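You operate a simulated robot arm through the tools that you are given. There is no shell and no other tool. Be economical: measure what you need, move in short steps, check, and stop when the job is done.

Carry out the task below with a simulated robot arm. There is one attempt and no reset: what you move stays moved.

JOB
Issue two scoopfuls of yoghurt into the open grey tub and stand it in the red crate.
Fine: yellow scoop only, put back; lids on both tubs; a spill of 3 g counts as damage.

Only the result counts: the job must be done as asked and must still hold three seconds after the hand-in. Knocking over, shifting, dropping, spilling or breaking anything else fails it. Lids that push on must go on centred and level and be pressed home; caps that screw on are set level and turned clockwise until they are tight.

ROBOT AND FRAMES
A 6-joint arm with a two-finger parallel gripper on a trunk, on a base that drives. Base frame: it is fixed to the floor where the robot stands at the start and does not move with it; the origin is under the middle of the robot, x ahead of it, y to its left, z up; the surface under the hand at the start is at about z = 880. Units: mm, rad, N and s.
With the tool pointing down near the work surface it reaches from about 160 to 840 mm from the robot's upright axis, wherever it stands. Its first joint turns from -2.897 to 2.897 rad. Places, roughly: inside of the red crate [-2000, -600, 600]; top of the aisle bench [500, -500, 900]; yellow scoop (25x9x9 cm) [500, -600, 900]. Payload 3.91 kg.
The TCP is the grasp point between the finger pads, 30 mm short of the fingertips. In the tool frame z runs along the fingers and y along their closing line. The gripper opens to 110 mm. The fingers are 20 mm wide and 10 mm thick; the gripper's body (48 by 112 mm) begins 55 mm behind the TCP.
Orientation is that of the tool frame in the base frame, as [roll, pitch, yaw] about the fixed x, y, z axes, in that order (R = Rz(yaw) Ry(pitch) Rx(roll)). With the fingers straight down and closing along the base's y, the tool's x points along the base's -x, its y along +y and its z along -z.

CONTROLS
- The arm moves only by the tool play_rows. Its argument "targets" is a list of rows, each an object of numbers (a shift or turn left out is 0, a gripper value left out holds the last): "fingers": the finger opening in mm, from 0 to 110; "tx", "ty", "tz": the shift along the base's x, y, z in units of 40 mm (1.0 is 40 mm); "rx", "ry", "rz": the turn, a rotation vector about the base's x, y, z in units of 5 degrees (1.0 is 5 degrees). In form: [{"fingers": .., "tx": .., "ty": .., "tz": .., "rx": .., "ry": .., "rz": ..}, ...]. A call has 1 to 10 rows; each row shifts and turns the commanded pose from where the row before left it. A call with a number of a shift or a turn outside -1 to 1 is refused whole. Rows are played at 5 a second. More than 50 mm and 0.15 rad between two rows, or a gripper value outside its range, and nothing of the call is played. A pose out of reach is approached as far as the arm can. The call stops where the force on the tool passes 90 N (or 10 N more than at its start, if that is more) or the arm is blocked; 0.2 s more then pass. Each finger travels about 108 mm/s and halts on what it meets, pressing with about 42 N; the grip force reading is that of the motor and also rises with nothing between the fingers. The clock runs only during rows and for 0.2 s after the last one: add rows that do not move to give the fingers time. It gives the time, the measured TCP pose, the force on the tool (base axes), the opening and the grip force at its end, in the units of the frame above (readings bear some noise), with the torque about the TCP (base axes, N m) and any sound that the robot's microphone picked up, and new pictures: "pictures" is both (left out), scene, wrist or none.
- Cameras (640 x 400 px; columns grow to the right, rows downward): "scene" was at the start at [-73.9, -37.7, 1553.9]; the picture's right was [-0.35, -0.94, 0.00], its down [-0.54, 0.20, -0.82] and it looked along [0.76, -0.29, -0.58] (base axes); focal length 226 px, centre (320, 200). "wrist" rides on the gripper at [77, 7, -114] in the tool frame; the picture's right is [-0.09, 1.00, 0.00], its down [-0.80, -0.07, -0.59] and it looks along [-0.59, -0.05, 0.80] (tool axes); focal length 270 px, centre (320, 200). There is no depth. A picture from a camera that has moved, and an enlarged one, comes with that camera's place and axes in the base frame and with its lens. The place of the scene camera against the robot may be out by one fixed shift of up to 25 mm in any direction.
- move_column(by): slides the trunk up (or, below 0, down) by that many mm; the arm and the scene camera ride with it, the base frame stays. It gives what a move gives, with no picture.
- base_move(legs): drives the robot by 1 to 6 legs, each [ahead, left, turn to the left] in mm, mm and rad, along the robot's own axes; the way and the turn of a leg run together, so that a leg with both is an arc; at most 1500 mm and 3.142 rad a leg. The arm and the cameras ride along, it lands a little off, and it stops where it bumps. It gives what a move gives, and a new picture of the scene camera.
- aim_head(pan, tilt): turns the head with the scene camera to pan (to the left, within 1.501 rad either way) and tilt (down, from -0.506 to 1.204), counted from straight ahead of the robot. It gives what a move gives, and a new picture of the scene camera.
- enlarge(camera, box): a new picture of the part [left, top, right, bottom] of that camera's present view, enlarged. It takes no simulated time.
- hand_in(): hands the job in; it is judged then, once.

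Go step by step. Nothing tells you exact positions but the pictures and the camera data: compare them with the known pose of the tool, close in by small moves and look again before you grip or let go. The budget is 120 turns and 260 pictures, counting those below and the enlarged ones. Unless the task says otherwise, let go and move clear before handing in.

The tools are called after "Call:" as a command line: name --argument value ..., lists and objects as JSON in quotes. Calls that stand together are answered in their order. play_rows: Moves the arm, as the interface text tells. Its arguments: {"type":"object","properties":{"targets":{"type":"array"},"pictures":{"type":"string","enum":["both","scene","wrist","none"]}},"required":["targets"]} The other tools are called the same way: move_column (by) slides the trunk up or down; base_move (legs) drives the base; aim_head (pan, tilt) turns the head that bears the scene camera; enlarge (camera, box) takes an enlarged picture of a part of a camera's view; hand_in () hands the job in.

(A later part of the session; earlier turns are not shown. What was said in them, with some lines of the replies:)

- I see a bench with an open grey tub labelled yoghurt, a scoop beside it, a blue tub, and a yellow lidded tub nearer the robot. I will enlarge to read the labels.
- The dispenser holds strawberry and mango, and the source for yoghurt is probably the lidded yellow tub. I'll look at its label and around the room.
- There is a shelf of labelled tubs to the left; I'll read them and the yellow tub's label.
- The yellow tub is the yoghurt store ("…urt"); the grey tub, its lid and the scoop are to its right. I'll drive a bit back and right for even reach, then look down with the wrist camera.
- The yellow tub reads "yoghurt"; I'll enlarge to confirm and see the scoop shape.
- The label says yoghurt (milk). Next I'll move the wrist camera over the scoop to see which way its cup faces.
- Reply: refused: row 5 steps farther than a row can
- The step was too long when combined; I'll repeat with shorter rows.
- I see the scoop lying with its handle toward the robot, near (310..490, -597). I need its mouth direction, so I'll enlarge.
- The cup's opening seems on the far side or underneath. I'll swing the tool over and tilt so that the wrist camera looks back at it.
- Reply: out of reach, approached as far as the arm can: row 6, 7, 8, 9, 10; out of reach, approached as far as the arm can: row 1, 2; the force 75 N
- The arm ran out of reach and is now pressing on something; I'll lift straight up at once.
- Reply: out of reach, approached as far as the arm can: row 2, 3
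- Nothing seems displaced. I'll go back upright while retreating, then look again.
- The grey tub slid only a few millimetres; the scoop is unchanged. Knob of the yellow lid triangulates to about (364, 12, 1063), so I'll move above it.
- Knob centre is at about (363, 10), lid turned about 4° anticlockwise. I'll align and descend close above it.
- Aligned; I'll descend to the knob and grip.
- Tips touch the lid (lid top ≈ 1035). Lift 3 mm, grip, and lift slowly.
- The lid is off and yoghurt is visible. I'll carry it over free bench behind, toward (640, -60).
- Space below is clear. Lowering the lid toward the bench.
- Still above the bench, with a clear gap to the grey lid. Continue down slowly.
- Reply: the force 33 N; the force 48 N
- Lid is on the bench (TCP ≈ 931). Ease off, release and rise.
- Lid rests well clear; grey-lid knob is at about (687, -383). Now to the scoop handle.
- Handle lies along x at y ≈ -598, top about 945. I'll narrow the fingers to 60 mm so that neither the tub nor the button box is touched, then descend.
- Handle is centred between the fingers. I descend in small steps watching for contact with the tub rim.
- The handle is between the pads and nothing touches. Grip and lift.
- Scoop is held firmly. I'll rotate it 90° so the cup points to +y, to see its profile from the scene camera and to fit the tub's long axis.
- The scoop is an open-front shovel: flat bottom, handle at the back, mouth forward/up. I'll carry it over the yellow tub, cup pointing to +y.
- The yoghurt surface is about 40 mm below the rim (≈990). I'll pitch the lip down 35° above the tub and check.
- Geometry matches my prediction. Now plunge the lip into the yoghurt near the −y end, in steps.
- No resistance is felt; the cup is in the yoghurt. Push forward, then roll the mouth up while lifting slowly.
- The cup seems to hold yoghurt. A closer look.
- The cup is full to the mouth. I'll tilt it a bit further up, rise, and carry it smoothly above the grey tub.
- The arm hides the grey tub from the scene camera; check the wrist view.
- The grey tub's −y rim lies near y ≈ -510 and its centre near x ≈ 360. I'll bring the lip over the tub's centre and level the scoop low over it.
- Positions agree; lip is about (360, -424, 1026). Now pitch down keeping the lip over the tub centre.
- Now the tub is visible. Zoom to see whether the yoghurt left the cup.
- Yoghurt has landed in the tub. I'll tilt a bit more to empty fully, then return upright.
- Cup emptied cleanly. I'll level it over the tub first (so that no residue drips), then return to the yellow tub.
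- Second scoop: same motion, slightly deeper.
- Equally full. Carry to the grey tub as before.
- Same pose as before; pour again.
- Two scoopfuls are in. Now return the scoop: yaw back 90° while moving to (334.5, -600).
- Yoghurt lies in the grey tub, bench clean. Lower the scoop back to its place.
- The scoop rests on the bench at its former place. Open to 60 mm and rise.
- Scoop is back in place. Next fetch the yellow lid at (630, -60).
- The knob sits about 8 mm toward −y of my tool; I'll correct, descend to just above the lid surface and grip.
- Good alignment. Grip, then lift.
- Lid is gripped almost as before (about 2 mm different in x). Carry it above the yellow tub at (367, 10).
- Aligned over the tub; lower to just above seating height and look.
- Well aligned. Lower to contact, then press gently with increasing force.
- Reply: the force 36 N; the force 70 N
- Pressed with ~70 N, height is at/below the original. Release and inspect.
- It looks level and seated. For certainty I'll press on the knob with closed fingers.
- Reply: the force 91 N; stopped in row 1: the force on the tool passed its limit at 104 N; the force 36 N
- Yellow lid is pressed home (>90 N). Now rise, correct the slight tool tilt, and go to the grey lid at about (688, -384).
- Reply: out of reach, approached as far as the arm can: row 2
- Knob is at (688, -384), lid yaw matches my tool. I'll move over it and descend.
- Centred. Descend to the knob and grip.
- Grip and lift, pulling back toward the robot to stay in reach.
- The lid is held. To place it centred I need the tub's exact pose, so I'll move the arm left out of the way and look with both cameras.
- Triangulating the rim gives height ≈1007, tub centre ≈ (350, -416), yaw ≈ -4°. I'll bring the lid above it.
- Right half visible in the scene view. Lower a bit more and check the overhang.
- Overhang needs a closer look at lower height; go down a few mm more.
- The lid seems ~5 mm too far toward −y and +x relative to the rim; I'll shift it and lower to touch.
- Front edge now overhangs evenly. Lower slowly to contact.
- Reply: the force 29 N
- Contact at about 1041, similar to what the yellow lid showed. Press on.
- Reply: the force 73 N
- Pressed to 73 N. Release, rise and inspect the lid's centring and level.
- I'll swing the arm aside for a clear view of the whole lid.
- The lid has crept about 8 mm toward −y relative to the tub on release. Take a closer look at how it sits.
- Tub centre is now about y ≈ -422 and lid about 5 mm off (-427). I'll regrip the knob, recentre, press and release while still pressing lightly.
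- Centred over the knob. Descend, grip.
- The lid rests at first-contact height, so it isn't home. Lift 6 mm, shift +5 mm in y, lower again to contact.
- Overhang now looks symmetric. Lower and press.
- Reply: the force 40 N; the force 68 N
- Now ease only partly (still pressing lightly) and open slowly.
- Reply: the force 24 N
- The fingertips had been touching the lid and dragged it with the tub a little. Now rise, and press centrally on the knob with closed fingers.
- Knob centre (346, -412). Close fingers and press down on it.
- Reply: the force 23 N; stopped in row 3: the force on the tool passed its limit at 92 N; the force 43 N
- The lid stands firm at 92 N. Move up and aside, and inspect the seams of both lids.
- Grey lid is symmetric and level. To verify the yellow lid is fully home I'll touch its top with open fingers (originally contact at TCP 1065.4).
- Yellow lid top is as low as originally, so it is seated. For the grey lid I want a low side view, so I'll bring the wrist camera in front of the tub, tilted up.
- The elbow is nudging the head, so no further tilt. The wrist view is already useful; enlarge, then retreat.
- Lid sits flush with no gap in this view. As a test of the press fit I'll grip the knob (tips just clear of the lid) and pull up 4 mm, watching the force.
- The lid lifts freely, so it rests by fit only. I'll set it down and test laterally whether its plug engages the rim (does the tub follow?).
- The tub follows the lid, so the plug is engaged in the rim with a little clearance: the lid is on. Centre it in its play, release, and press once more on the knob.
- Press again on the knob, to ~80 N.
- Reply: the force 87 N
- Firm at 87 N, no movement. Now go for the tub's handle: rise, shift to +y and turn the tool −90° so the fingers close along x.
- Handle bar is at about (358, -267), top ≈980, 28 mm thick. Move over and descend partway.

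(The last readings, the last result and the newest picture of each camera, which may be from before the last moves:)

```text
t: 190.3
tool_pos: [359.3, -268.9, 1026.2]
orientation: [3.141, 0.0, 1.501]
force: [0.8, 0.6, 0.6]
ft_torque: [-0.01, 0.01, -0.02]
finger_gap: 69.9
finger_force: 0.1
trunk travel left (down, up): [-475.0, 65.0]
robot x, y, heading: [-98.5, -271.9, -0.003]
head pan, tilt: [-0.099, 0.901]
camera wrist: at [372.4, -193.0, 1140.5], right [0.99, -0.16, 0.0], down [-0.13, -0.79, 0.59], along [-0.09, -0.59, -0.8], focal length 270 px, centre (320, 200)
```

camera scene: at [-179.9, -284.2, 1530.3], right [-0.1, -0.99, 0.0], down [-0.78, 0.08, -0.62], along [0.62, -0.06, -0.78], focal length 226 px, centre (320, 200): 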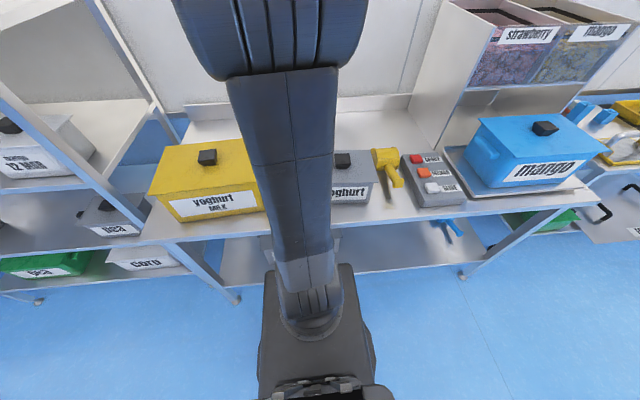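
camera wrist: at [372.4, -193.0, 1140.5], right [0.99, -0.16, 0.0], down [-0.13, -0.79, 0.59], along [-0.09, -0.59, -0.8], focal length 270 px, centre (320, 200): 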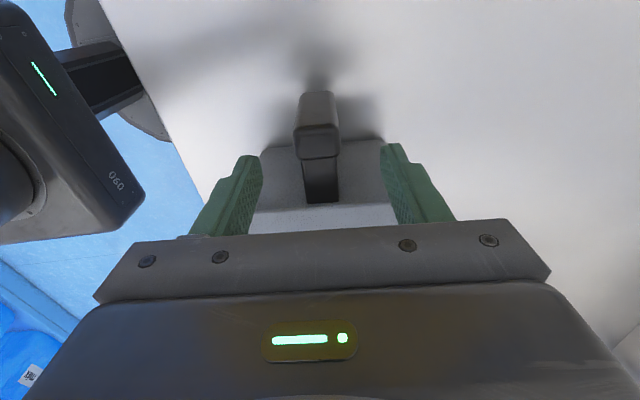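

Well aligned. Descend to TCP ≈955 and look.

Call:
play_rows --targets '[{"tz": -0.8, "ty": 0.07}, {"tz": -0.6}, {"tz": -0.35}, {"tz": 0}]' --pictures "both"

```text
t: 191.3
tool_pos: [359.0, -265.6, 956.3]
orientation: [-3.141, 0.0, 1.501]
force: [-0.7, 0.5, -0.4]
ft_torque: [0.01, 0.01, 0.01]
finger_gap: 69.9
finger_force: 0.1
trunk travel left (down, up): [-475.0, 65.0]
robot x, y, heading: [-103.4, -267.1, -0.001]
head pan, tilt: [-0.099, 0.901]
camera scene: at [-179.7, -284.1, 1530.4], right [-0.1, -0.99, 0.0], down [-0.78, 0.08, -0.62], along [0.62, -0.06, -0.78], focal length 226 px, centre (320, 200)
camera wrist: at [371.8, -189.4, 1070.2], right [0.99, -0.16, 0.0], down [-0.13, -0.79, 0.59], along [-0.09, -0.59, -0.8], focal length 270 px, centre (320, 200)
```

scene: 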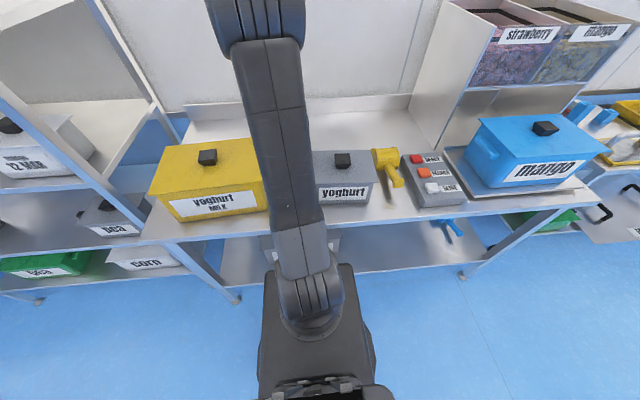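
wrist: 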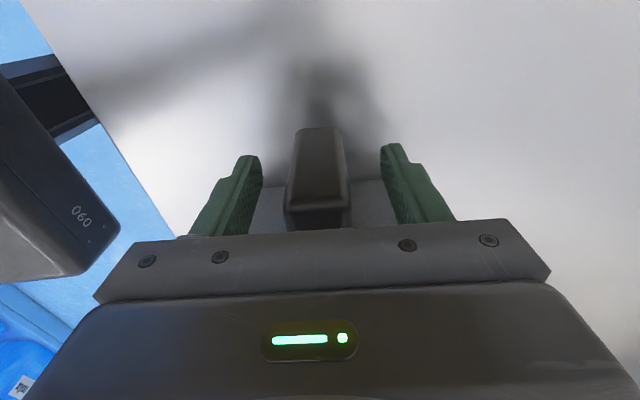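

Handle is between the fingers. Grip and lift a little to test.

Call:
play_rows --targets '[{"fingers": 40}, {"fingers": 0}, {"fingers": 0}, {"fingers": 0}, {"tz": 0}]' --pictures "none"

Call:
play_rows --targets '[{"tz": 0.2}, {"tz": 0.3}, {"tz": 0.3}, {"tz": 0}, {"tz": 0}]' --pictures "both"

Call:
enlarge --camera "scene" --box '[300, 130, 420, 230]'

```text
t: 192.5
tool_pos: [358.6, -266.0, 956.7]
orientation: [3.141, 0.0, 1.501]
force: [-1.6, 0.9, -0.3]
ft_torque: [-0.14, -0.01, -0.19]
finger_gap: 29.7
finger_force: 42.0
trunk travel left (down, up): [-475.0, 65.0]
robot x, y, heading: [-100.4, -271.0, 0.001]
head pan, tilt: [-0.099, 0.901]
```

```text
t: 193.7
tool_pos: [358.4, -265.7, 987.4]
orientation: [3.141, 0.001, 1.499]
force: [-0.1, 0.2, -3.8]
ft_torque: [0.52, -0.04, 0.0]
finger_gap: 30.0
finger_force: 42.4
trunk travel left (down, up): [-475.0, 65.0]
robot x, y, heading: [-96.7, -269.3, -0.001]
head pan, tilt: [-0.099, 0.901]
camera scene: at [-179.5, -284.2, 1530.4], right [-0.1, -0.99, 0.0], down [-0.78, 0.08, -0.62], along [0.62, -0.06, -0.78], focal length 226 px, centre (320, 200)
camera wrist: at [371.7, -189.0, 1101.5], right [0.99, -0.16, 0.0], down [-0.13, -0.79, 0.59], along [-0.09, -0.59, -0.8], focal length 270 px, centre (320, 200)
```

scene: 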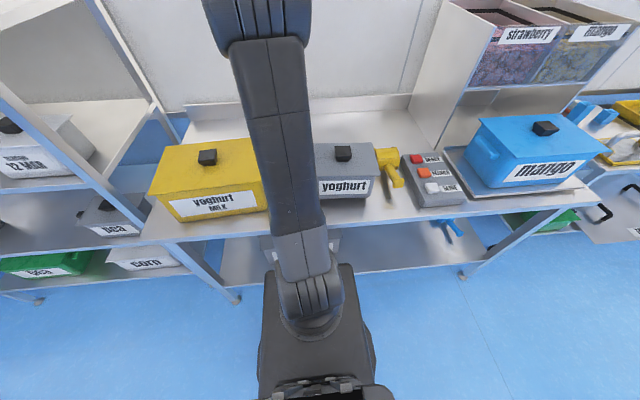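
wrist: 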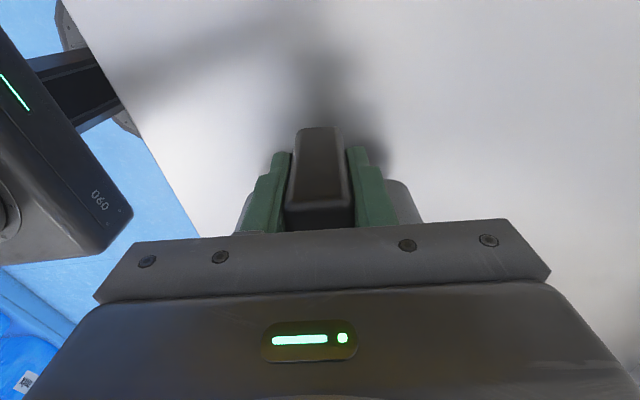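

```text
4.00 times, centred on (360, 180) of scene
camera zoom: at [-179.5, -284.2, 1530.4], right [-0.1, -0.99, 0.0], down [-0.78, 0.08, -0.62], along [0.62, -0.06, -0.78], focal length 903 px, centre (160, 280)
```

zoom: 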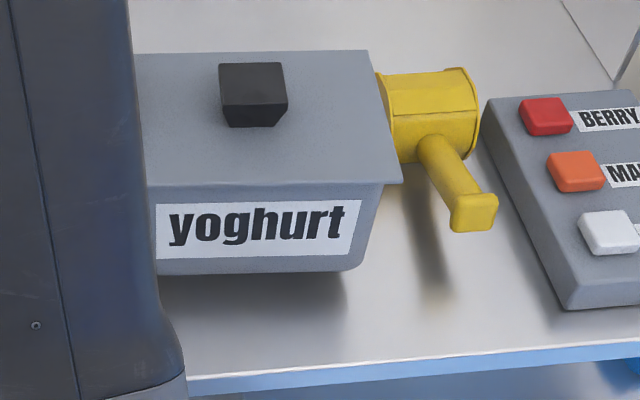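

Tub with lid is held level (≈390 g). Raise it, then look behind to the right for the red crate.

Call:
play_rows --targets '[{"tz": 0.6}, {"tz": 0.8}, {"tz": 0.8}, {"tz": 0.8}, {"tz": 0.6}, {"tz": 0}]' --pictures "none"

Call:
aim_head --pan -1.5 --tilt 0.4

```text
t: 195.1
tool_pos: [356.8, -264.4, 1134.4]
orientation: [-3.14, -0.001, 1.502]
force: [-0.3, -0.2, -3.4]
ft_torque: [0.49, 0.0, -0.02]
finger_gap: 29.8
finger_force: 41.7
trunk travel left (down, up): [-475.0, 65.0]
robot x, y, heading: [-98.7, -273.2, -0.001]
head pan, tilt: [-0.099, 0.901]
```

```text
t: 196.6
tool_pos: [357.7, -265.4, 1131.0]
orientation: [-3.142, -0.001, 1.502]
force: [0.5, 0.7, -3.7]
ft_torque: [0.46, -0.05, -0.01]
finger_gap: 29.5
finger_force: 42.4
trunk travel left (down, up): [-475.0, 65.0]
robot x, y, heading: [-96.3, -268.4, -0.003]
head pan, tilt: [-1.499, 0.4]
camera scene: at [-248.2, -369.0, 1573.4], right [-1.0, -0.07, 0.0], down [-0.03, 0.39, -0.92], along [0.06, -0.92, -0.39], focal length 226 px, centre (320, 200)
```

scene: 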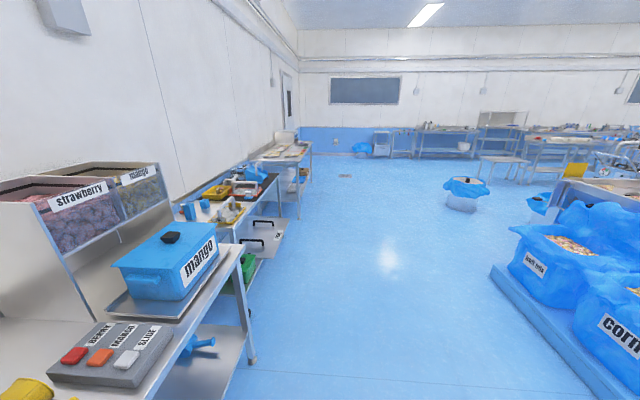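

There's a pallet of blue bins at x ≈ -1880 behind; the crate must be beside it. Back up 500 mm and look further.

Call:
base_move --legs '[[-500, 0, 0], [0, 0, -1.57]]'

Call:
aim_head --pan -0.9 --tilt 0.5

```text
t: 203.5
tool_pos: [-607.9, -723.2, 1131.3]
orientation: [3.14, 0.0, -0.096]
force: [0.0, 0.7, -4.2]
ft_torque: [0.0, -0.47, -0.02]
finger_gap: 29.9
finger_force: 42.0
trunk travel left (down, up): [-475.0, 65.0]
robot x, y, heading: [-604.4, -268.0, -1.595]
head pan, tilt: [-1.499, 0.4]
camera scene: at [-674.6, -109.6, 1573.4], right [-0.04, 1.0, 0.0], down [0.39, 0.02, -0.92], along [-0.92, -0.04, -0.39], focal length 226 px, centre (320, 200)
```

scene: 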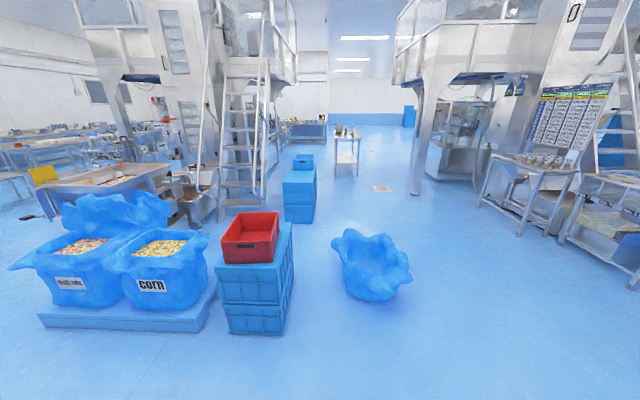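

```text
t: 204.5
tool_pos: [-609.5, -724.9, 1131.5]
orientation: [-3.141, 0.0, -0.096]
force: [0.3, 0.2, -3.3]
ft_torque: [-0.04, -0.49, 0.0]
finger_gap: 30.1
finger_force: 41.7
trunk travel left (down, up): [-475.0, 65.0]
robot x, y, heading: [-599.7, -270.2, -1.603]
head pan, tilt: [-0.901, 0.499]
camera scene: at [-655.0, -160.1, 1564.2], right [-0.6, 0.8, 0.0], down [0.38, 0.29, -0.88], along [-0.7, -0.52, -0.48], focal length 226 px, centre (320, 200)
```

scene: 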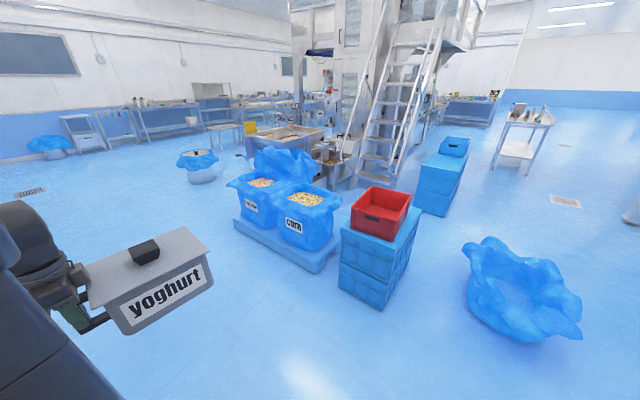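

Found: the red crate stands on blue crates near (-2000, -600). Turn to face it and approach part way.

Call:
base_move --legs '[[0, 0, -1.54], [450, 400, 0]]'

Call:
aim_head --pan 0.0 --tilt 0.7

```text
t: 211.6
tool_pos: [-1496.8, -701.5, 1133.0]
orientation: [3.141, -0.001, -1.613]
force: [0.4, 0.0, -2.3]
ft_torque: [-0.48, 0.01, 0.03]
finger_gap: 29.9
finger_force: 41.8
trunk travel left (down, up): [-475.0, 65.0]
robot x, y, heading: [-1040.2, -683.5, -3.112]
head pan, tilt: [-0.901, 0.499]
camera scene: at [-917.1, -616.3, 1564.3], right [0.77, 0.64, 0.0], down [0.31, -0.37, -0.88], along [-0.56, 0.67, -0.48], focal length 226 px, centre (320, 200)
```

scene: 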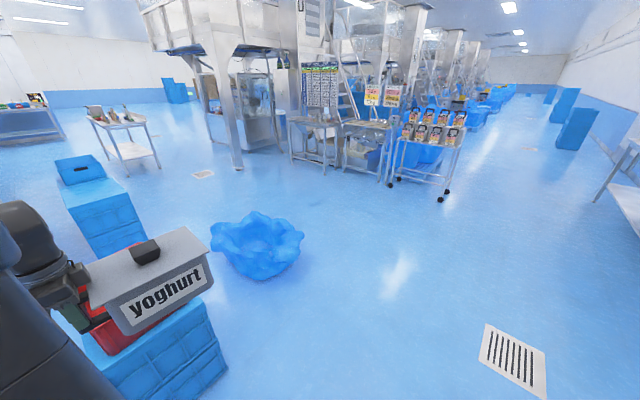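

```text
t: 212.8
tool_pos: [-1496.9, -702.1, 1132.3]
orientation: [3.142, 0.0, -1.613]
force: [0.3, 0.2, -3.8]
ft_torque: [-0.5, 0.02, -0.02]
finger_gap: 29.7
finger_force: 42.3
trunk travel left (down, up): [-475.0, 65.0]
robot x, y, heading: [-1040.3, -680.2, -3.112]
head pan, tilt: [0.0, 0.7]
camera scene: at [-943.3, -688.0, 1546.5], right [-0.03, 1.0, 0.0], down [0.64, 0.02, -0.76], along [-0.76, -0.02, -0.64], focal length 226 px, centre (320, 200)
```

scene: 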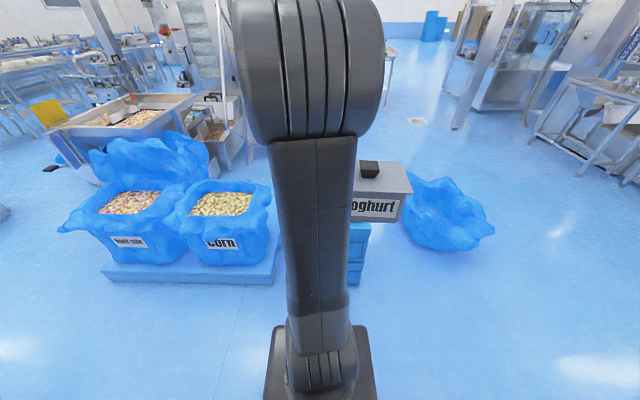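

The crate is hidden behind the arm. I'll rotate the tub to point forward (to fit the crate's long axis) while swinging the arm left, so the head can see the crate.

Call:
play_rows --targets '[{"rz": 1, "ty": -0.8}, {"rz": 1, "ty": -0.8}, {"rz": 1, "ty": -0.8}, {"rz": 1, "ty": -0.8}, {"rz": 1, "ty": -0.8}, {"rz": 1, "ty": -0.8}, {"rz": 1, "ty": -0.8}, {"rz": 1, "ty": -0.8}, {"rz": 1, "ty": -0.8}, {"rz": 1, "ty": -0.8}]' --pictures "none"

Call:
play_rows --targets '[{"rz": 1}, {"rz": 1}, {"rz": 1}, {"rz": 1}, {"rz": 1}, {"rz": 1}, {"rz": 1}, {"rz": 1}, {"rz": 0}]' --pictures "both"

```text
t: 215.0
tool_pos: [-1497.4, -1023.3, 1128.9]
orientation: [-3.141, -0.002, -0.738]
force: [-0.5, -0.7, -3.2]
ft_torque: [-0.31, -0.36, 0.01]
finger_gap: 29.8
finger_force: 42.2
trunk travel left (down, up): [-475.0, 65.0]
robot x, y, heading: [-1042.0, -682.0, -3.111]
head pan, tilt: [0.0, 0.7]
```

```text
t: 217.0
tool_pos: [-1497.4, -1020.7, 1130.8]
orientation: [-3.141, 0.0, -0.04]
force: [-0.1, -0.7, -4.4]
ft_torque: [-0.03, -0.47, -0.01]
finger_gap: 30.0
finger_force: 42.2
trunk travel left (down, up): [-475.0, 65.0]
robot x, y, heading: [-1043.0, -684.4, -3.113]
head pan, tilt: [0.0, 0.7]
camera scene: at [-943.4, -688.4, 1546.5], right [-0.03, 1.0, 0.0], down [0.64, 0.02, -0.76], along [-0.76, -0.02, -0.64], focal length 226 px, centre (320, 200)
camera wrist: at [-1419.6, -1031.9, 1246.0], right [-0.13, -0.99, 0.0], down [-0.8, 0.1, 0.59], along [-0.59, 0.08, -0.8], focal length 270 px, centre (320, 200)
```

scene: 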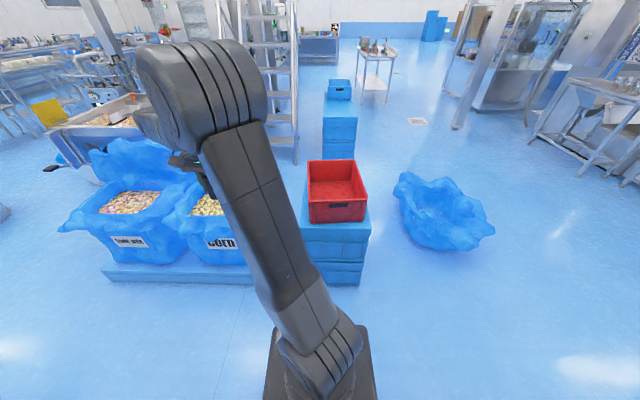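
wrist: 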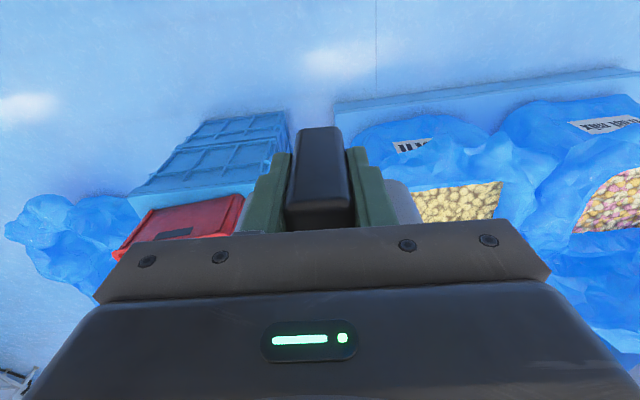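

Now the crate is visible. Zoom in to measure it.

Call:
enlarge --camera "scene" --box '[290, 140, 390, 240]'

```text
4.00 times, centred on (340, 190) of scene
camera zoom: at [-943.4, -688.4, 1546.5], right [-0.03, 1.0, 0.0], down [0.64, 0.02, -0.76], along [-0.76, -0.02, -0.64], focal length 903 px, centre (240, 240)
```

zoom: 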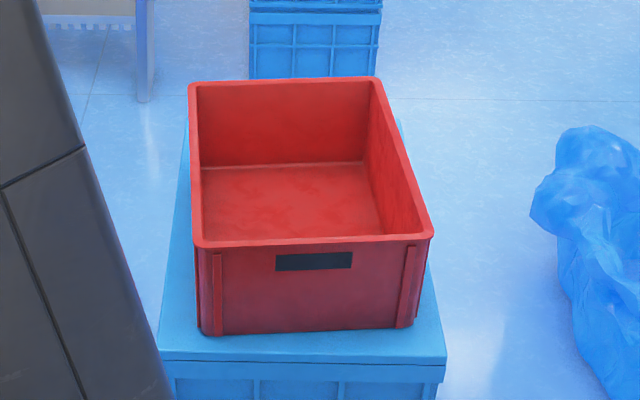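

The crate is ≈400×300 with rim ≈770, centre about (-2020, -642), long axis ≈ 185.5°. I'll drive ahead and a bit to the right so I can still see beside the arm.

Call:
base_move --legs '[[340, -280, 0]]'

Call:
aim_head --pan 0.3 --tilt 0.8

```text
t: 219.6
tool_pos: [-1845.1, -746.7, 1130.9]
orientation: [3.141, -0.001, -0.05]
force: [-0.3, 0.3, -3.8]
ft_torque: [-0.03, -0.51, 0.0]
finger_gap: 29.8
finger_force: 41.9
trunk travel left (down, up): [-475.0, 65.0]
robot x, y, heading: [-1386.2, -412.6, -3.129]
head pan, tilt: [0.0, 0.7]
camera scene: at [-1289.0, -419.3, 1546.5], right [-0.02, 1.0, 0.0], down [0.64, 0.01, -0.76], along [-0.76, -0.01, -0.64], focal length 226 px, centre (320, 200)
```

scene: 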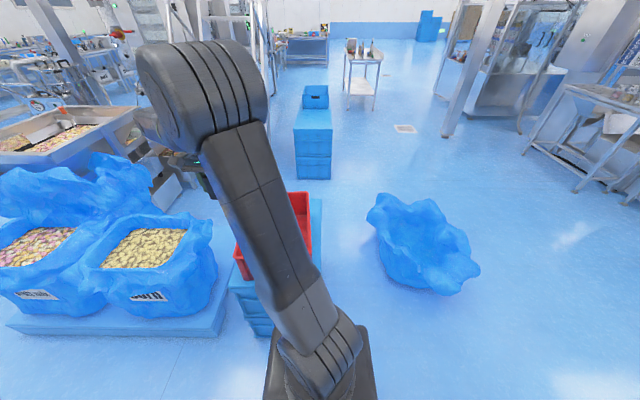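

```text
t: 220.4
tool_pos: [-1844.6, -748.0, 1131.7]
orientation: [3.141, 0.0, -0.051]
force: [0.0, 0.7, -3.2]
ft_torque: [-0.02, -0.47, -0.02]
finger_gap: 29.8
finger_force: 41.9
trunk travel left (down, up): [-475.0, 65.0]
robot x, y, heading: [-1386.8, -414.5, -3.126]
head pan, tilt: [0.3, 0.799]
camera scene: at [-1280.3, -443.3, 1538.3], right [-0.31, 0.95, 0.0], down [0.68, 0.22, -0.7], along [-0.66, -0.22, -0.72], focal length 226 px, centre (320, 200)
```

scene: 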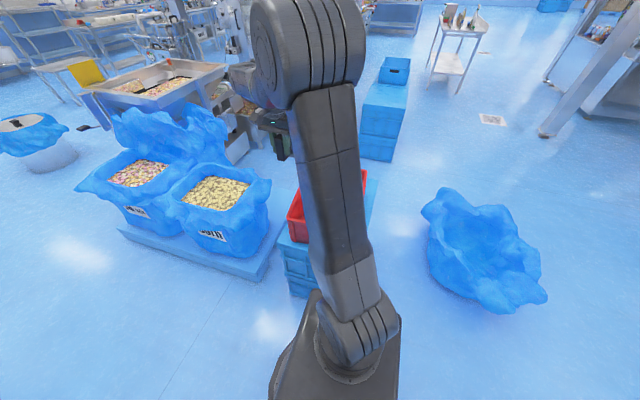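

Move the tub over the crate's estimated axis and align its yaw (+8°).

Call:
play_rows --targets '[{"tx": -0.5, "ty": 0.6, "rz": 0.6}, {"tx": -0.5, "ty": 0.6, "rz": 0.6}, {"tx": -0.5, "ty": 0.6, "rz": 0.5}, {"tx": -0.5, "ty": 0.6}, {"tx": -0.35, "ty": 0.42}, {"tz": 0}]' --pictures "none"

Call:
move_column --by -170

Call:
aim_head --pan 0.4 --tilt 0.8

Call:
play_rows --targets '[{"tz": 0}]' --pictures "wrist"

```text
t: 221.8
tool_pos: [-1939.8, -632.9, 1131.8]
orientation: [-3.141, -0.001, 0.098]
force: [0.1, 0.0, -4.0]
ft_torque: [0.07, -0.47, 0.0]
finger_gap: 30.0
finger_force: 42.2
trunk travel left (down, up): [-475.0, 65.0]
robot x, y, heading: [-1388.3, -414.0, -3.124]
head pan, tilt: [0.3, 0.799]
```

```text
t: 223.8
tool_pos: [-1939.8, -634.0, 960.5]
orientation: [3.141, 0.001, 0.098]
force: [-0.1, -0.6, -3.7]
ft_torque: [0.02, -0.48, -0.01]
finger_gap: 29.9
finger_force: 41.9
trunk travel left (down, up): [-305.0, 235.0]
robot x, y, heading: [-1389.0, -414.8, -3.128]
head pan, tilt: [0.3, 0.799]
```

```text
t: 224.4
tool_pos: [-1939.6, -633.8, 959.6]
orientation: [3.14, 0.0, 0.099]
force: [0.8, -0.4, -4.1]
ft_torque: [0.03, -0.49, 0.03]
finger_gap: 29.7
finger_force: 42.4
trunk travel left (down, up): [-305.0, 235.0]
robot x, y, heading: [-1390.1, -415.1, -3.126]
head pan, tilt: [0.4, 0.799]
camera scene: at [-1277.4, -450.7, 1368.3], right [-0.4, 0.91, 0.0], down [0.66, 0.29, -0.7], along [-0.64, -0.28, -0.72], focal length 226 px, centre (320, 200)
```

scene: 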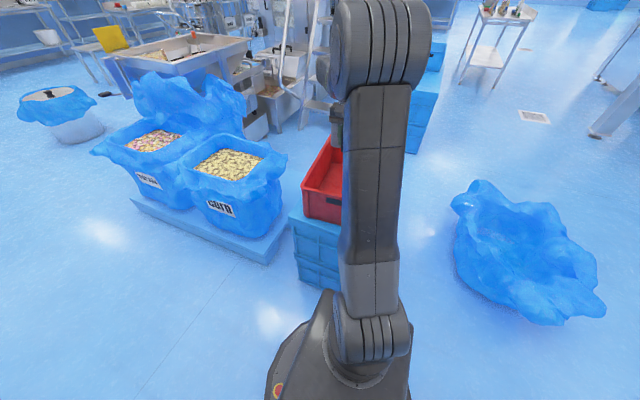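

```text
t: 224.8
tool_pos: [-1938.7, -633.2, 961.8]
orientation: [-3.142, 0.002, 0.098]
force: [0.4, -0.1, -3.6]
ft_torque: [0.02, -0.48, 0.01]
finger_gap: 29.9
finger_force: 41.9
trunk travel left (down, up): [-305.0, 235.0]
robot x, y, heading: [-1387.5, -412.9, -3.125]
head pan, tilt: [0.4, 0.799]
camera wrist: at [-1861.3, -633.9, 1075.4], right [0.01, -1.0, 0.0], down [-0.8, -0.01, 0.59], along [-0.59, -0.01, -0.8], focal length 270 px, centre (320, 200)
```

wrist: 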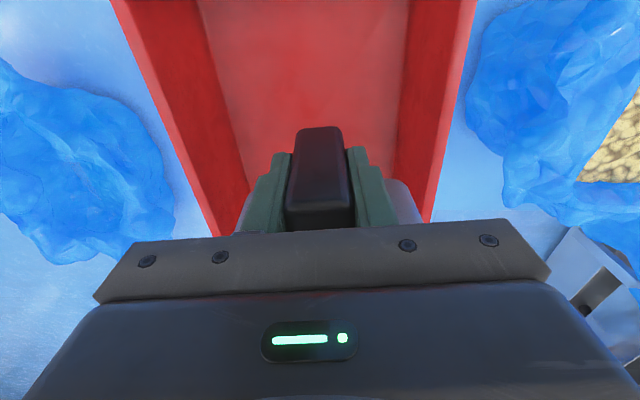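

The wrist view shows the crate walls well: the axis is ~13 mm to +y of my tool. Zoom on the scene view to check the front/back walls.

Call:
enlarge --camera "scene" --box '[280, 110, 380, 240]'

```text
3.08 times, centred on (330, 175) of scene
camera zoom: at [-1277.4, -450.7, 1368.3], right [-0.4, 0.91, 0.0], down [0.66, 0.29, -0.7], along [-0.64, -0.28, -0.72], focal length 695 px, centre (289, 277)
```

zoom: 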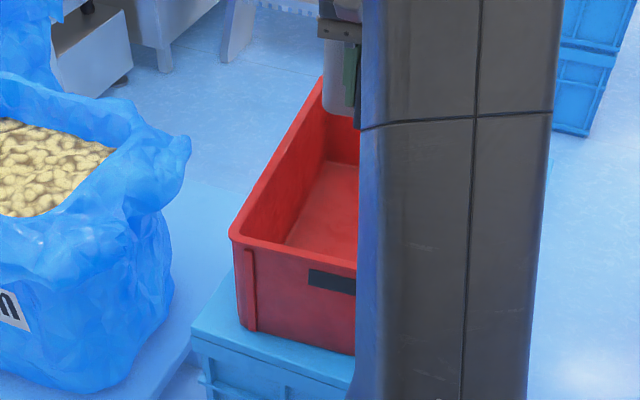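

Rim corner checks give interior x ≈ -1820…-2172. I'll shift to TCP (-1914, -618) and lower to just above the rim.

Call:
play_rows --targets '[{"tx": 0.62, "ty": 0.38}, {"tz": -0.8}, {"tz": -0.5}, {"tz": 0}]' --pictures "both"

Call:
enlarge --camera "scene" --box '[280, 80, 380, 220]'

```text
t: 225.8
tool_pos: [-1913.8, -618.5, 908.1]
orientation: [3.14, -0.001, 0.098]
force: [0.0, 0.4, -3.5]
ft_torque: [0.02, -0.45, 0.01]
finger_gap: 30.0
finger_force: 41.5
trunk travel left (down, up): [-305.0, 235.0]
robot x, y, heading: [-1387.5, -414.8, -3.125]
head pan, tilt: [0.4, 0.799]
camera scene: at [-1277.4, -450.7, 1368.3], right [-0.4, 0.91, 0.0], down [0.66, 0.29, -0.7], along [-0.64, -0.28, -0.72], focal length 226 px, centre (320, 200)
camera wrist: at [-1836.8, -618.7, 1022.7], right [0.01, -1.0, 0.0], down [-0.8, -0.01, 0.59], along [-0.59, -0.01, -0.8], focal length 270 px, centre (320, 200)
```

scene: 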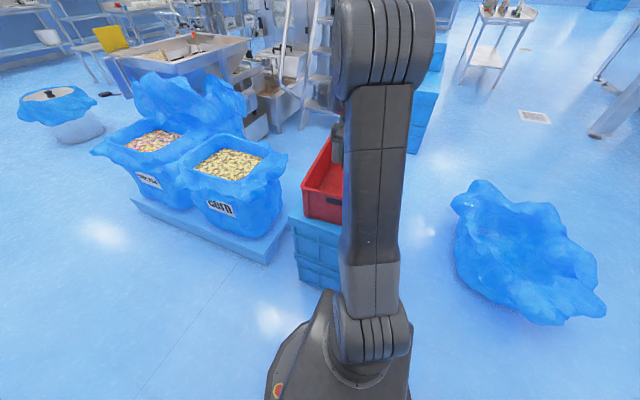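
wrist: 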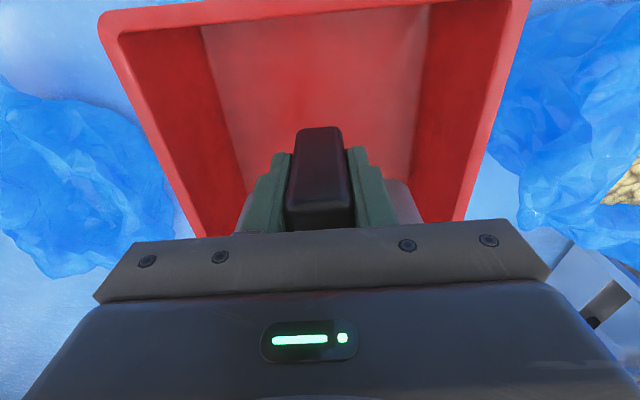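

```text
2.86 times, centred on (330, 150) of scene
camera zoom: at [-1277.4, -450.7, 1368.3], right [-0.4, 0.91, 0.0], down [0.66, 0.29, -0.7], along [-0.64, -0.28, -0.72], focal length 645 px, centre (291, 343)
```

zoom: 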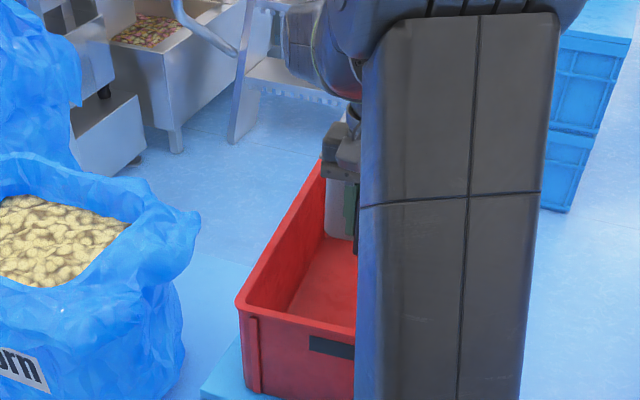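

The wrist view shows the front inner rim at x ≈ -1847, so the crate is farther than thought; the tub should go to TCP ≈ (-1954, -623). Shift and lower gradually.

Call:
play_rows --targets '[{"tx": -1, "ty": -0.12}, {"tz": -0.6}, {"tz": 0}]' --pictures "both"

Call:
enlarge --camera "scene" --box '[290, 110, 370, 210]'

```text
t: 226.6
tool_pos: [-1954.5, -624.9, 884.4]
orientation: [-3.14, 0.0, 0.095]
force: [-0.3, 0.0, -4.0]
ft_torque: [0.05, -0.47, -0.02]
finger_gap: 29.8
finger_force: 42.0
trunk travel left (down, up): [-305.0, 235.0]
robot x, y, heading: [-1388.2, -412.9, -3.129]
head pan, tilt: [0.4, 0.799]
camera scene: at [-1277.4, -450.7, 1368.3], right [-0.4, 0.91, 0.0], down [0.66, 0.29, -0.7], along [-0.64, -0.28, -0.72], focal length 226 px, centre (320, 200)
camera wrist: at [-1875.6, -624.0, 998.4], right [0.01, -1.0, 0.0], down [-0.8, -0.01, 0.59], along [-0.59, -0.01, -0.8], focal length 270 px, centre (320, 200)
```

scene: 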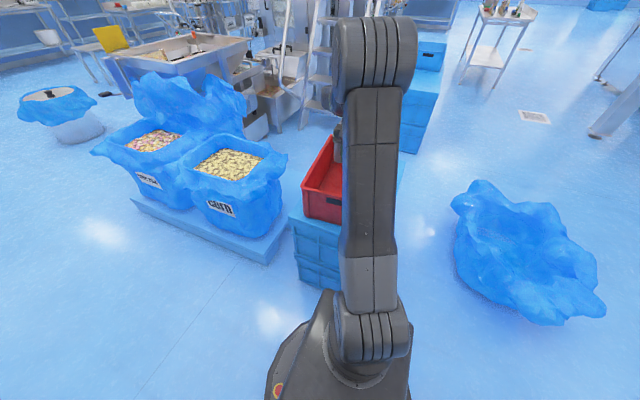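
wrist: 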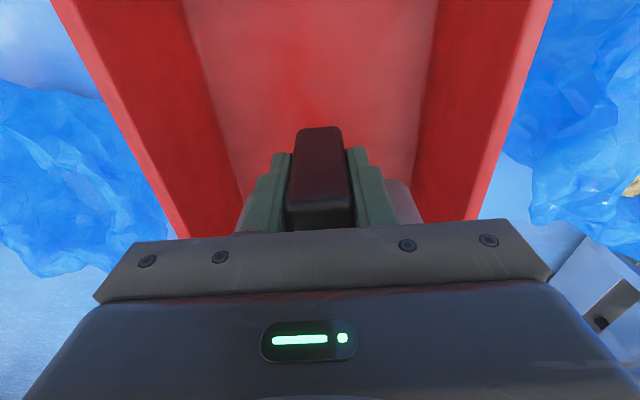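

```text
4.00 times, centred on (330, 160) of scene
camera zoom: at [-1277.4, -450.7, 1368.3], right [-0.4, 0.91, 0.0], down [0.66, 0.29, -0.7], along [-0.64, -0.28, -0.72], focal length 903 px, centre (280, 360)
```

zoom: 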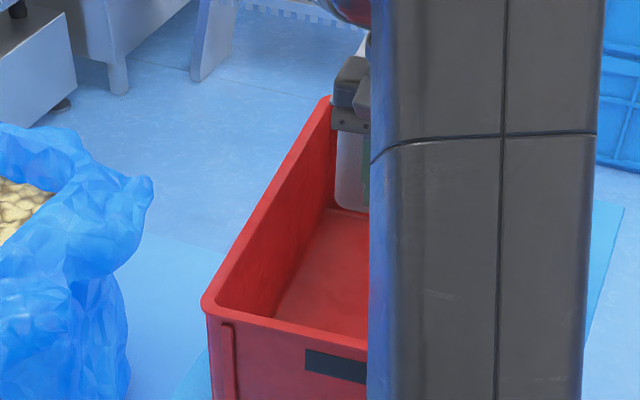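

Cross-checking gives interior -1847…-2213 with rim ≈775: the tub fits with ~10 mm at each end. Lower into the crate stepwise.

Call:
play_rows --targets '[{"tz": -0.6}, {"tz": -0.6}, {"tz": -0.6}, {"tz": -0.6}, {"tz": 0}]' --pictures "both"

Call:
enlarge --camera "scene" --box '[290, 110, 370, 210]'

```text
t: 227.8
tool_pos: [-1954.4, -624.4, 789.6]
orientation: [3.141, 0.001, 0.098]
force: [0.4, -0.6, -4.3]
ft_torque: [0.03, -0.46, -0.02]
finger_gap: 29.6
finger_force: 42.1
trunk travel left (down, up): [-305.0, 235.0]
robot x, y, heading: [-1386.2, -413.6, -3.124]
head pan, tilt: [0.4, 0.799]
camera scene: at [-1277.6, -450.8, 1368.3], right [-0.4, 0.91, 0.0], down [0.66, 0.29, -0.7], along [-0.64, -0.28, -0.72], focal length 226 px, centre (320, 200)
camera wrist: at [-1876.8, -624.2, 903.7], right [0.01, -1.0, 0.0], down [-0.8, -0.01, 0.59], along [-0.59, -0.01, -0.8], focal length 270 px, centre (320, 200)
```

scene: 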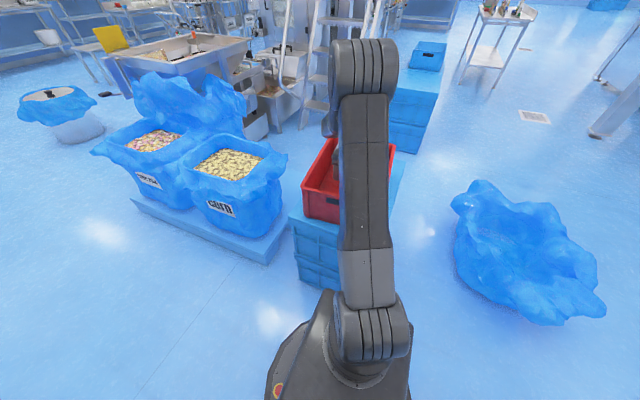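
wrist: 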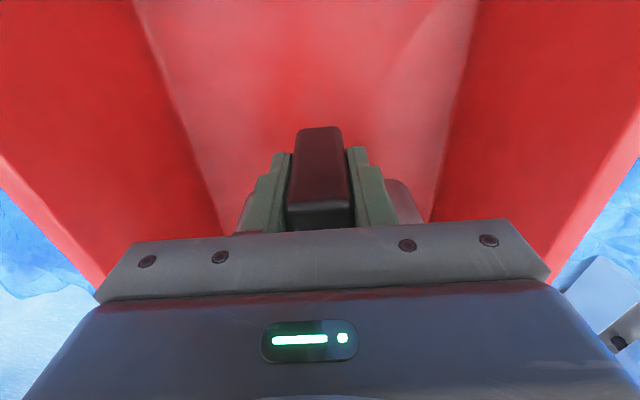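

```text
4.00 times, centred on (330, 160) of scene
camera zoom: at [-1277.6, -450.8, 1368.3], right [-0.4, 0.91, 0.0], down [0.66, 0.29, -0.7], along [-0.64, -0.28, -0.72], focal length 903 px, centre (280, 360)
```

zoom: 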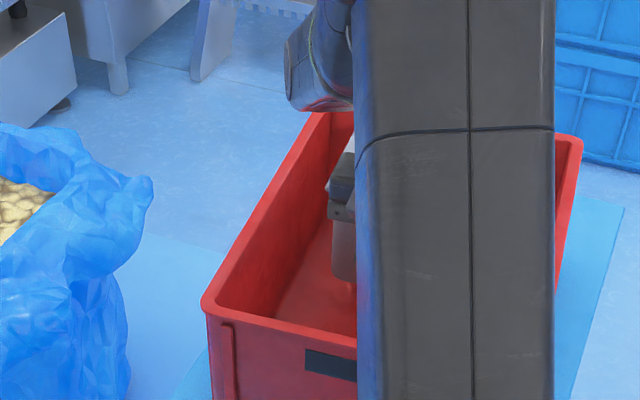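

Tub bottom is inside and no contact. Continue down in small steps.

Call:
play_rows --targets '[{"tz": -0.5}, {"tz": -0.5}, {"tz": -0.4}, {"tz": 0}]' --pictures "both"

Call:
enlarge --camera "scene" --box '[290, 110, 400, 210]'

```text
t: 228.8
tool_pos: [-1954.4, -623.7, 733.5]
orientation: [3.141, 0.0, 0.098]
force: [-0.2, -0.4, -4.0]
ft_torque: [0.04, -0.46, -0.01]
finger_gap: 29.9
finger_force: 41.7
trunk travel left (down, up): [-305.0, 235.0]
robot x, y, heading: [-1384.5, -414.5, -3.124]
head pan, tilt: [0.4, 0.799]
camera scene: at [-1277.6, -450.7, 1368.3], right [-0.4, 0.91, 0.0], down [0.66, 0.29, -0.7], along [-0.64, -0.28, -0.72], focal length 226 px, centre (320, 200)
camera wrist: at [-1876.1, -623.7, 847.6], right [0.01, -1.0, 0.0], down [-0.8, -0.01, 0.59], along [-0.59, -0.01, -0.8], focal length 270 px, centre (320, 200)
```

scene: 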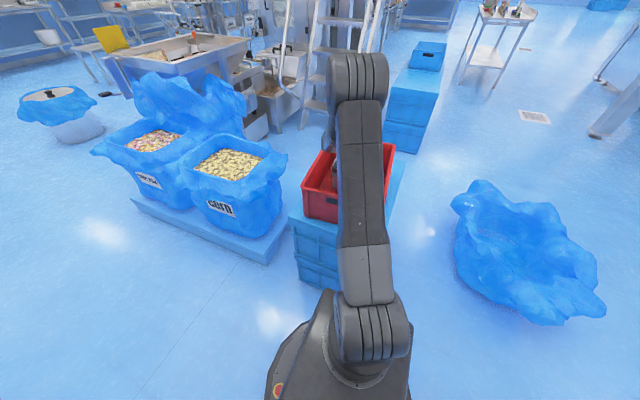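
wrist: 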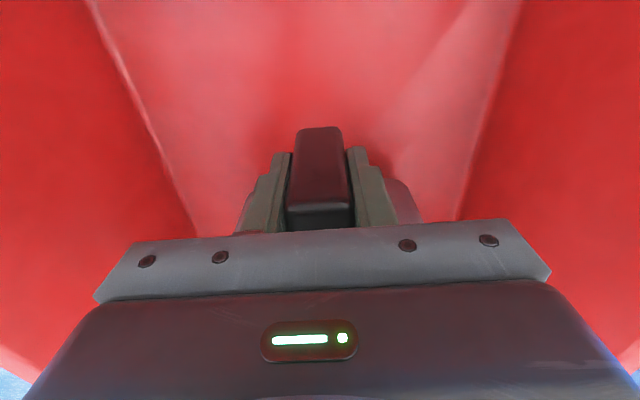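

```text
4.00 times, centred on (345, 160) of scene
camera zoom: at [-1277.6, -450.7, 1368.3], right [-0.4, 0.91, 0.0], down [0.66, 0.29, -0.7], along [-0.64, -0.28, -0.72], focal length 903 px, centre (220, 360)
```

zoom: 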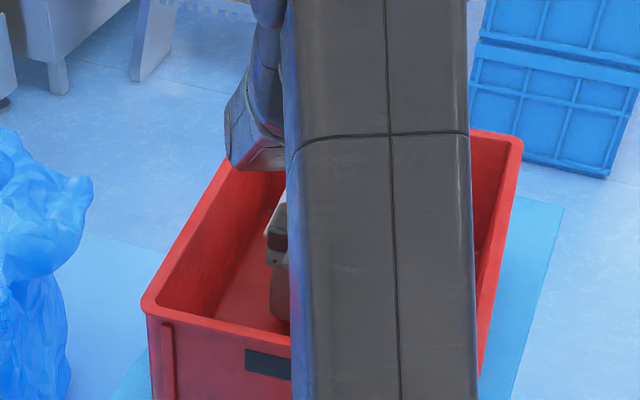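

No contact, side clearance good. Continue to the floor with small steps.

Call:
play_rows --targets '[{"tz": -0.4}, {"tz": -0.3}, {"tz": -0.2}, {"tz": 0}]' --pictures "none"

Call:
play_rows --targets '[{"tz": -0.15}, {"tz": -0.1}, {"tz": 0}]' --pictures "wrist"

```text
t: 229.8
tool_pos: [-1953.6, -622.6, 701.4]
orientation: [3.141, 0.004, 0.098]
force: [6.6, 1.4, 37.8]
ft_torque: [0.3, 0.96, 0.08]
finger_gap: 28.3
finger_force: 42.3
trunk travel left (down, up): [-305.0, 235.0]
robot x, y, heading: [-1387.1, -412.6, -3.127]
head pan, tilt: [0.4, 0.799]
```

```text
t: 230.6
tool_pos: [-1952.3, -623.3, 692.9]
orientation: [3.138, 0.012, 0.097]
force: [14.7, 3.7, 66.0]
ft_torque: [0.95, 1.96, 0.2]
finger_gap: 29.8
finger_force: 41.9
trunk travel left (down, up): [-305.0, 235.0]
robot x, y, heading: [-1384.5, -410.2, -3.126]
head pan, tilt: [0.4, 0.799]
camera wrist: at [-1873.3, -622.7, 806.9], right [0.01, -1.0, 0.0], down [-0.8, -0.01, 0.6], along [-0.6, -0.01, -0.8], focal length 270 px, centre (320, 200)
```

wrist: 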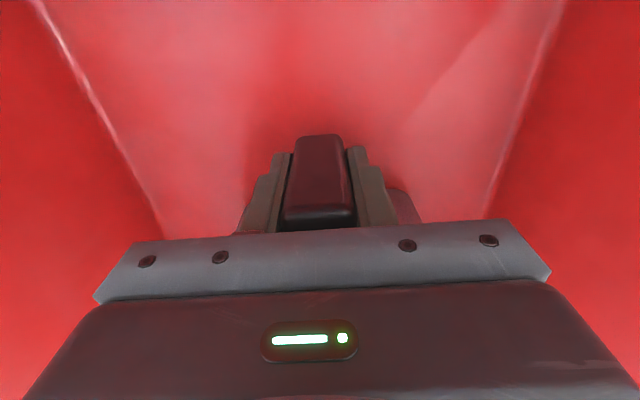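

The tub is on the crate floor (≈629). Ease the pressure, open slowly and rise a little.

Call:
play_rows --targets '[{"tz": 0.15}, {"tz": 0}]' --pictures "none"

Call:
play_rows --targets '[{"fingers": 33}, {"fingers": 37}, {"fingers": 42}, {"fingers": 55}, {"fingers": 70}, {"tz": 0}]' --pictures "wrist"

```text
t: 231.2
tool_pos: [-1953.0, -623.6, 694.1]
orientation: [-3.141, 0.003, 0.095]
force: [3.8, -2.3, 29.8]
ft_torque: [-0.25, 0.83, 0.04]
finger_gap: 29.8
finger_force: 42.4
trunk travel left (down, up): [-305.0, 235.0]
robot x, y, heading: [-1387.9, -413.9, -3.123]
head pan, tilt: [0.4, 0.799]
```

```text
t: 232.6
tool_pos: [-1954.6, -623.0, 693.9]
orientation: [3.141, 0.002, 0.098]
force: [-1.9, -1.1, 23.0]
ft_torque: [-0.05, 0.9, 0.02]
finger_gap: 69.9
finger_force: 0.0
trunk travel left (down, up): [-305.0, 235.0]
robot x, y, heading: [-1385.8, -415.2, -3.126]
head pan, tilt: [0.4, 0.799]
camera wrist: at [-1875.6, -622.9, 808.3], right [0.01, -1.0, 0.0], down [-0.8, -0.01, 0.6], along [-0.6, -0.01, -0.8], focal length 270 px, centre (320, 200)
```

wrist: 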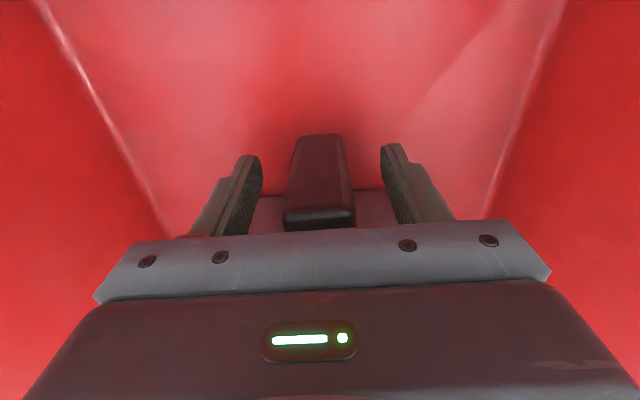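

The gripper body is touching the lid's near edge; rise straight up and inspect.

Call:
play_rows --targets '[{"tz": 0.3}, {"tz": 0.6}, {"tz": 0.8}, {"tz": 1}, {"tz": 1}, {"tz": 1}, {"tz": 1}, {"tz": 0}]' --pictures "both"

```text
t: 234.4
tool_pos: [-1953.5, -623.0, 921.6]
orientation: [-3.141, -0.001, 0.098]
force: [-0.2, -0.1, -0.7]
ft_torque: [-0.01, 0.02, -0.02]
finger_gap: 70.2
finger_force: 0.0
trunk travel left (down, up): [-305.0, 235.0]
robot x, y, heading: [-1386.5, -415.2, -3.126]
head pan, tilt: [0.4, 0.799]
camera scene: at [-1276.9, -450.5, 1368.2], right [-0.4, 0.91, 0.0], down [0.66, 0.29, -0.7], along [-0.64, -0.28, -0.72], focal length 226 px, centre (320, 200)
camera wrist: at [-1875.4, -623.5, 1036.2], right [0.01, -1.0, 0.0], down [-0.8, -0.01, 0.59], along [-0.59, -0.01, -0.8], focal length 270 px, centre (320, 200)
```

scene: 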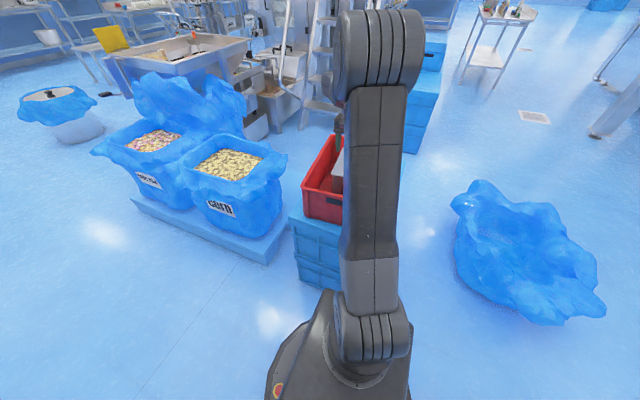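
wrist: 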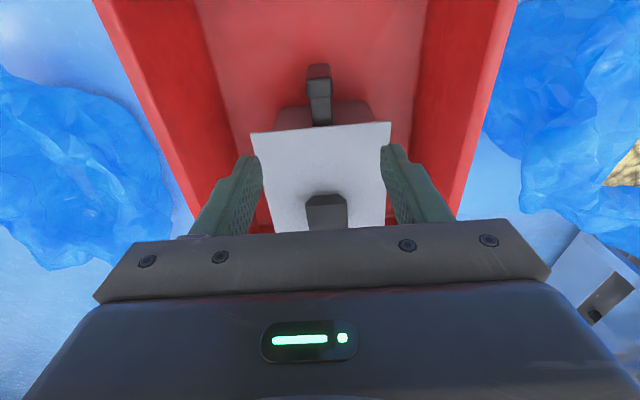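

The tub stands in the crate. Swing the arm up and aside to inspect the lid.

Call:
play_rows --targets '[{"tz": 1}, {"tz": 1}, {"tz": 0.7, "ty": -0.7, "tx": 0.3}, {"ty": -1, "tx": 0.5}, {"ty": -1, "tx": 0.5}, {"ty": -1, "tx": 0.5}, {"ty": -1, "tx": 0.5}, {"ty": -1, "tx": 0.5}, {"ty": -1, "tx": 0.5}, {"ty": -1, "tx": 0.5}]' --pictures "none"

Call:
aim_head --pan 0.25 --tilt 0.8

Call:
enlarge --camera "scene" --box '[270, 110, 400, 230]'

```text
t: 236.6
tool_pos: [-1801.0, -931.7, 1030.1]
orientation: [-3.141, 0.0, 0.097]
force: [0.7, 0.5, -0.1]
ft_torque: [-0.01, 0.0, -0.02]
finger_gap: 69.9
finger_force: 0.0
trunk travel left (down, up): [-305.0, 235.0]
robot x, y, heading: [-1387.6, -414.6, -3.125]
head pan, tilt: [0.4, 0.799]
```

```text
t: 237.3
tool_pos: [-1802.8, -930.6, 1030.2]
orientation: [3.141, 0.0, 0.099]
force: [0.3, -0.6, -0.3]
ft_torque: [0.02, 0.0, -0.01]
finger_gap: 70.0
finger_force: 0.1
trunk travel left (down, up): [-305.0, 235.0]
robot x, y, heading: [-1385.6, -412.6, -3.129]
head pan, tilt: [0.25, 0.799]
camera scene: at [-1281.1, -439.2, 1368.3], right [-0.26, 0.96, 0.0], down [0.69, 0.19, -0.7], along [-0.67, -0.18, -0.72], focal length 226 px, centre (320, 200)
```

scene: 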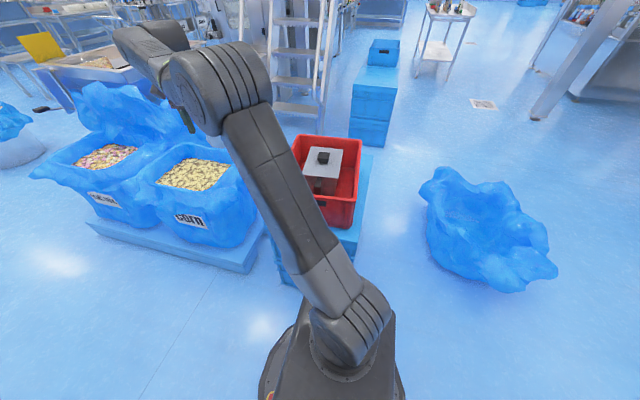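

```text
3.33 times, centred on (335, 170) of scene
camera zoom: at [-1281.1, -439.2, 1368.3], right [-0.26, 0.96, 0.0], down [0.69, 0.19, -0.7], along [-0.67, -0.18, -0.72], focal length 752 px, centre (270, 300)
```

zoom: 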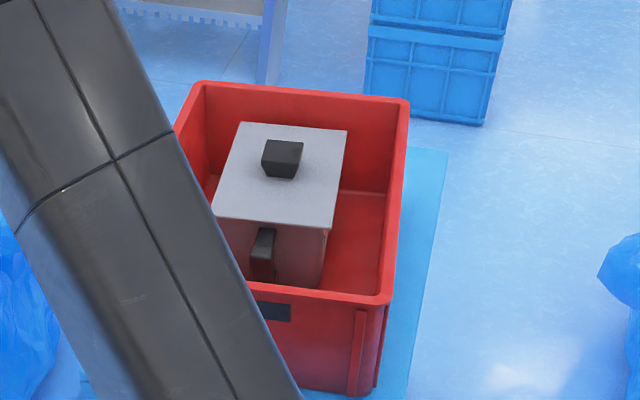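

Call:
enlarge --camera "scene" --box '[300, 135, 350, 205]'

```text
5.71 times, centred on (325, 170) of scene
camera zoom: at [-1281.1, -439.2, 1368.3], right [-0.26, 0.96, 0.0], down [0.69, 0.19, -0.7], along [-0.67, -0.18, -0.72], focal length 1290 px, centre (291, 371)
```

zoom: 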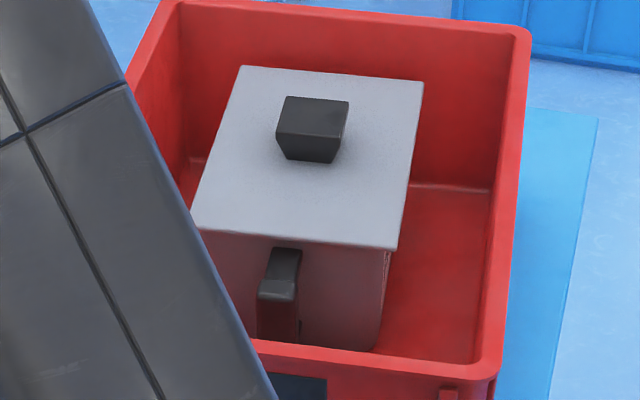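

The lid sits level on the tub, which stands on the crate floor. The scoop is back in its place, the yellow lid is on, and the arm is clear. Handing in.

Call:
hand_in

```text
The job is handed in.
```

I put two scoopfuls of yoghurt in the grey tub with the yellow scoop and stood the tub, lid on, in the red crate; the job is handed in. The yellow tub's lid is back on, the scoop is back at its place, and I saw no spill.

Both lids were pressed to about 90 N. They don't latch, they rest in the rim. While setting the tub down, the gripper body pushed on the near edge of the grey lid. It looked level afterwards, and I did not press it again.
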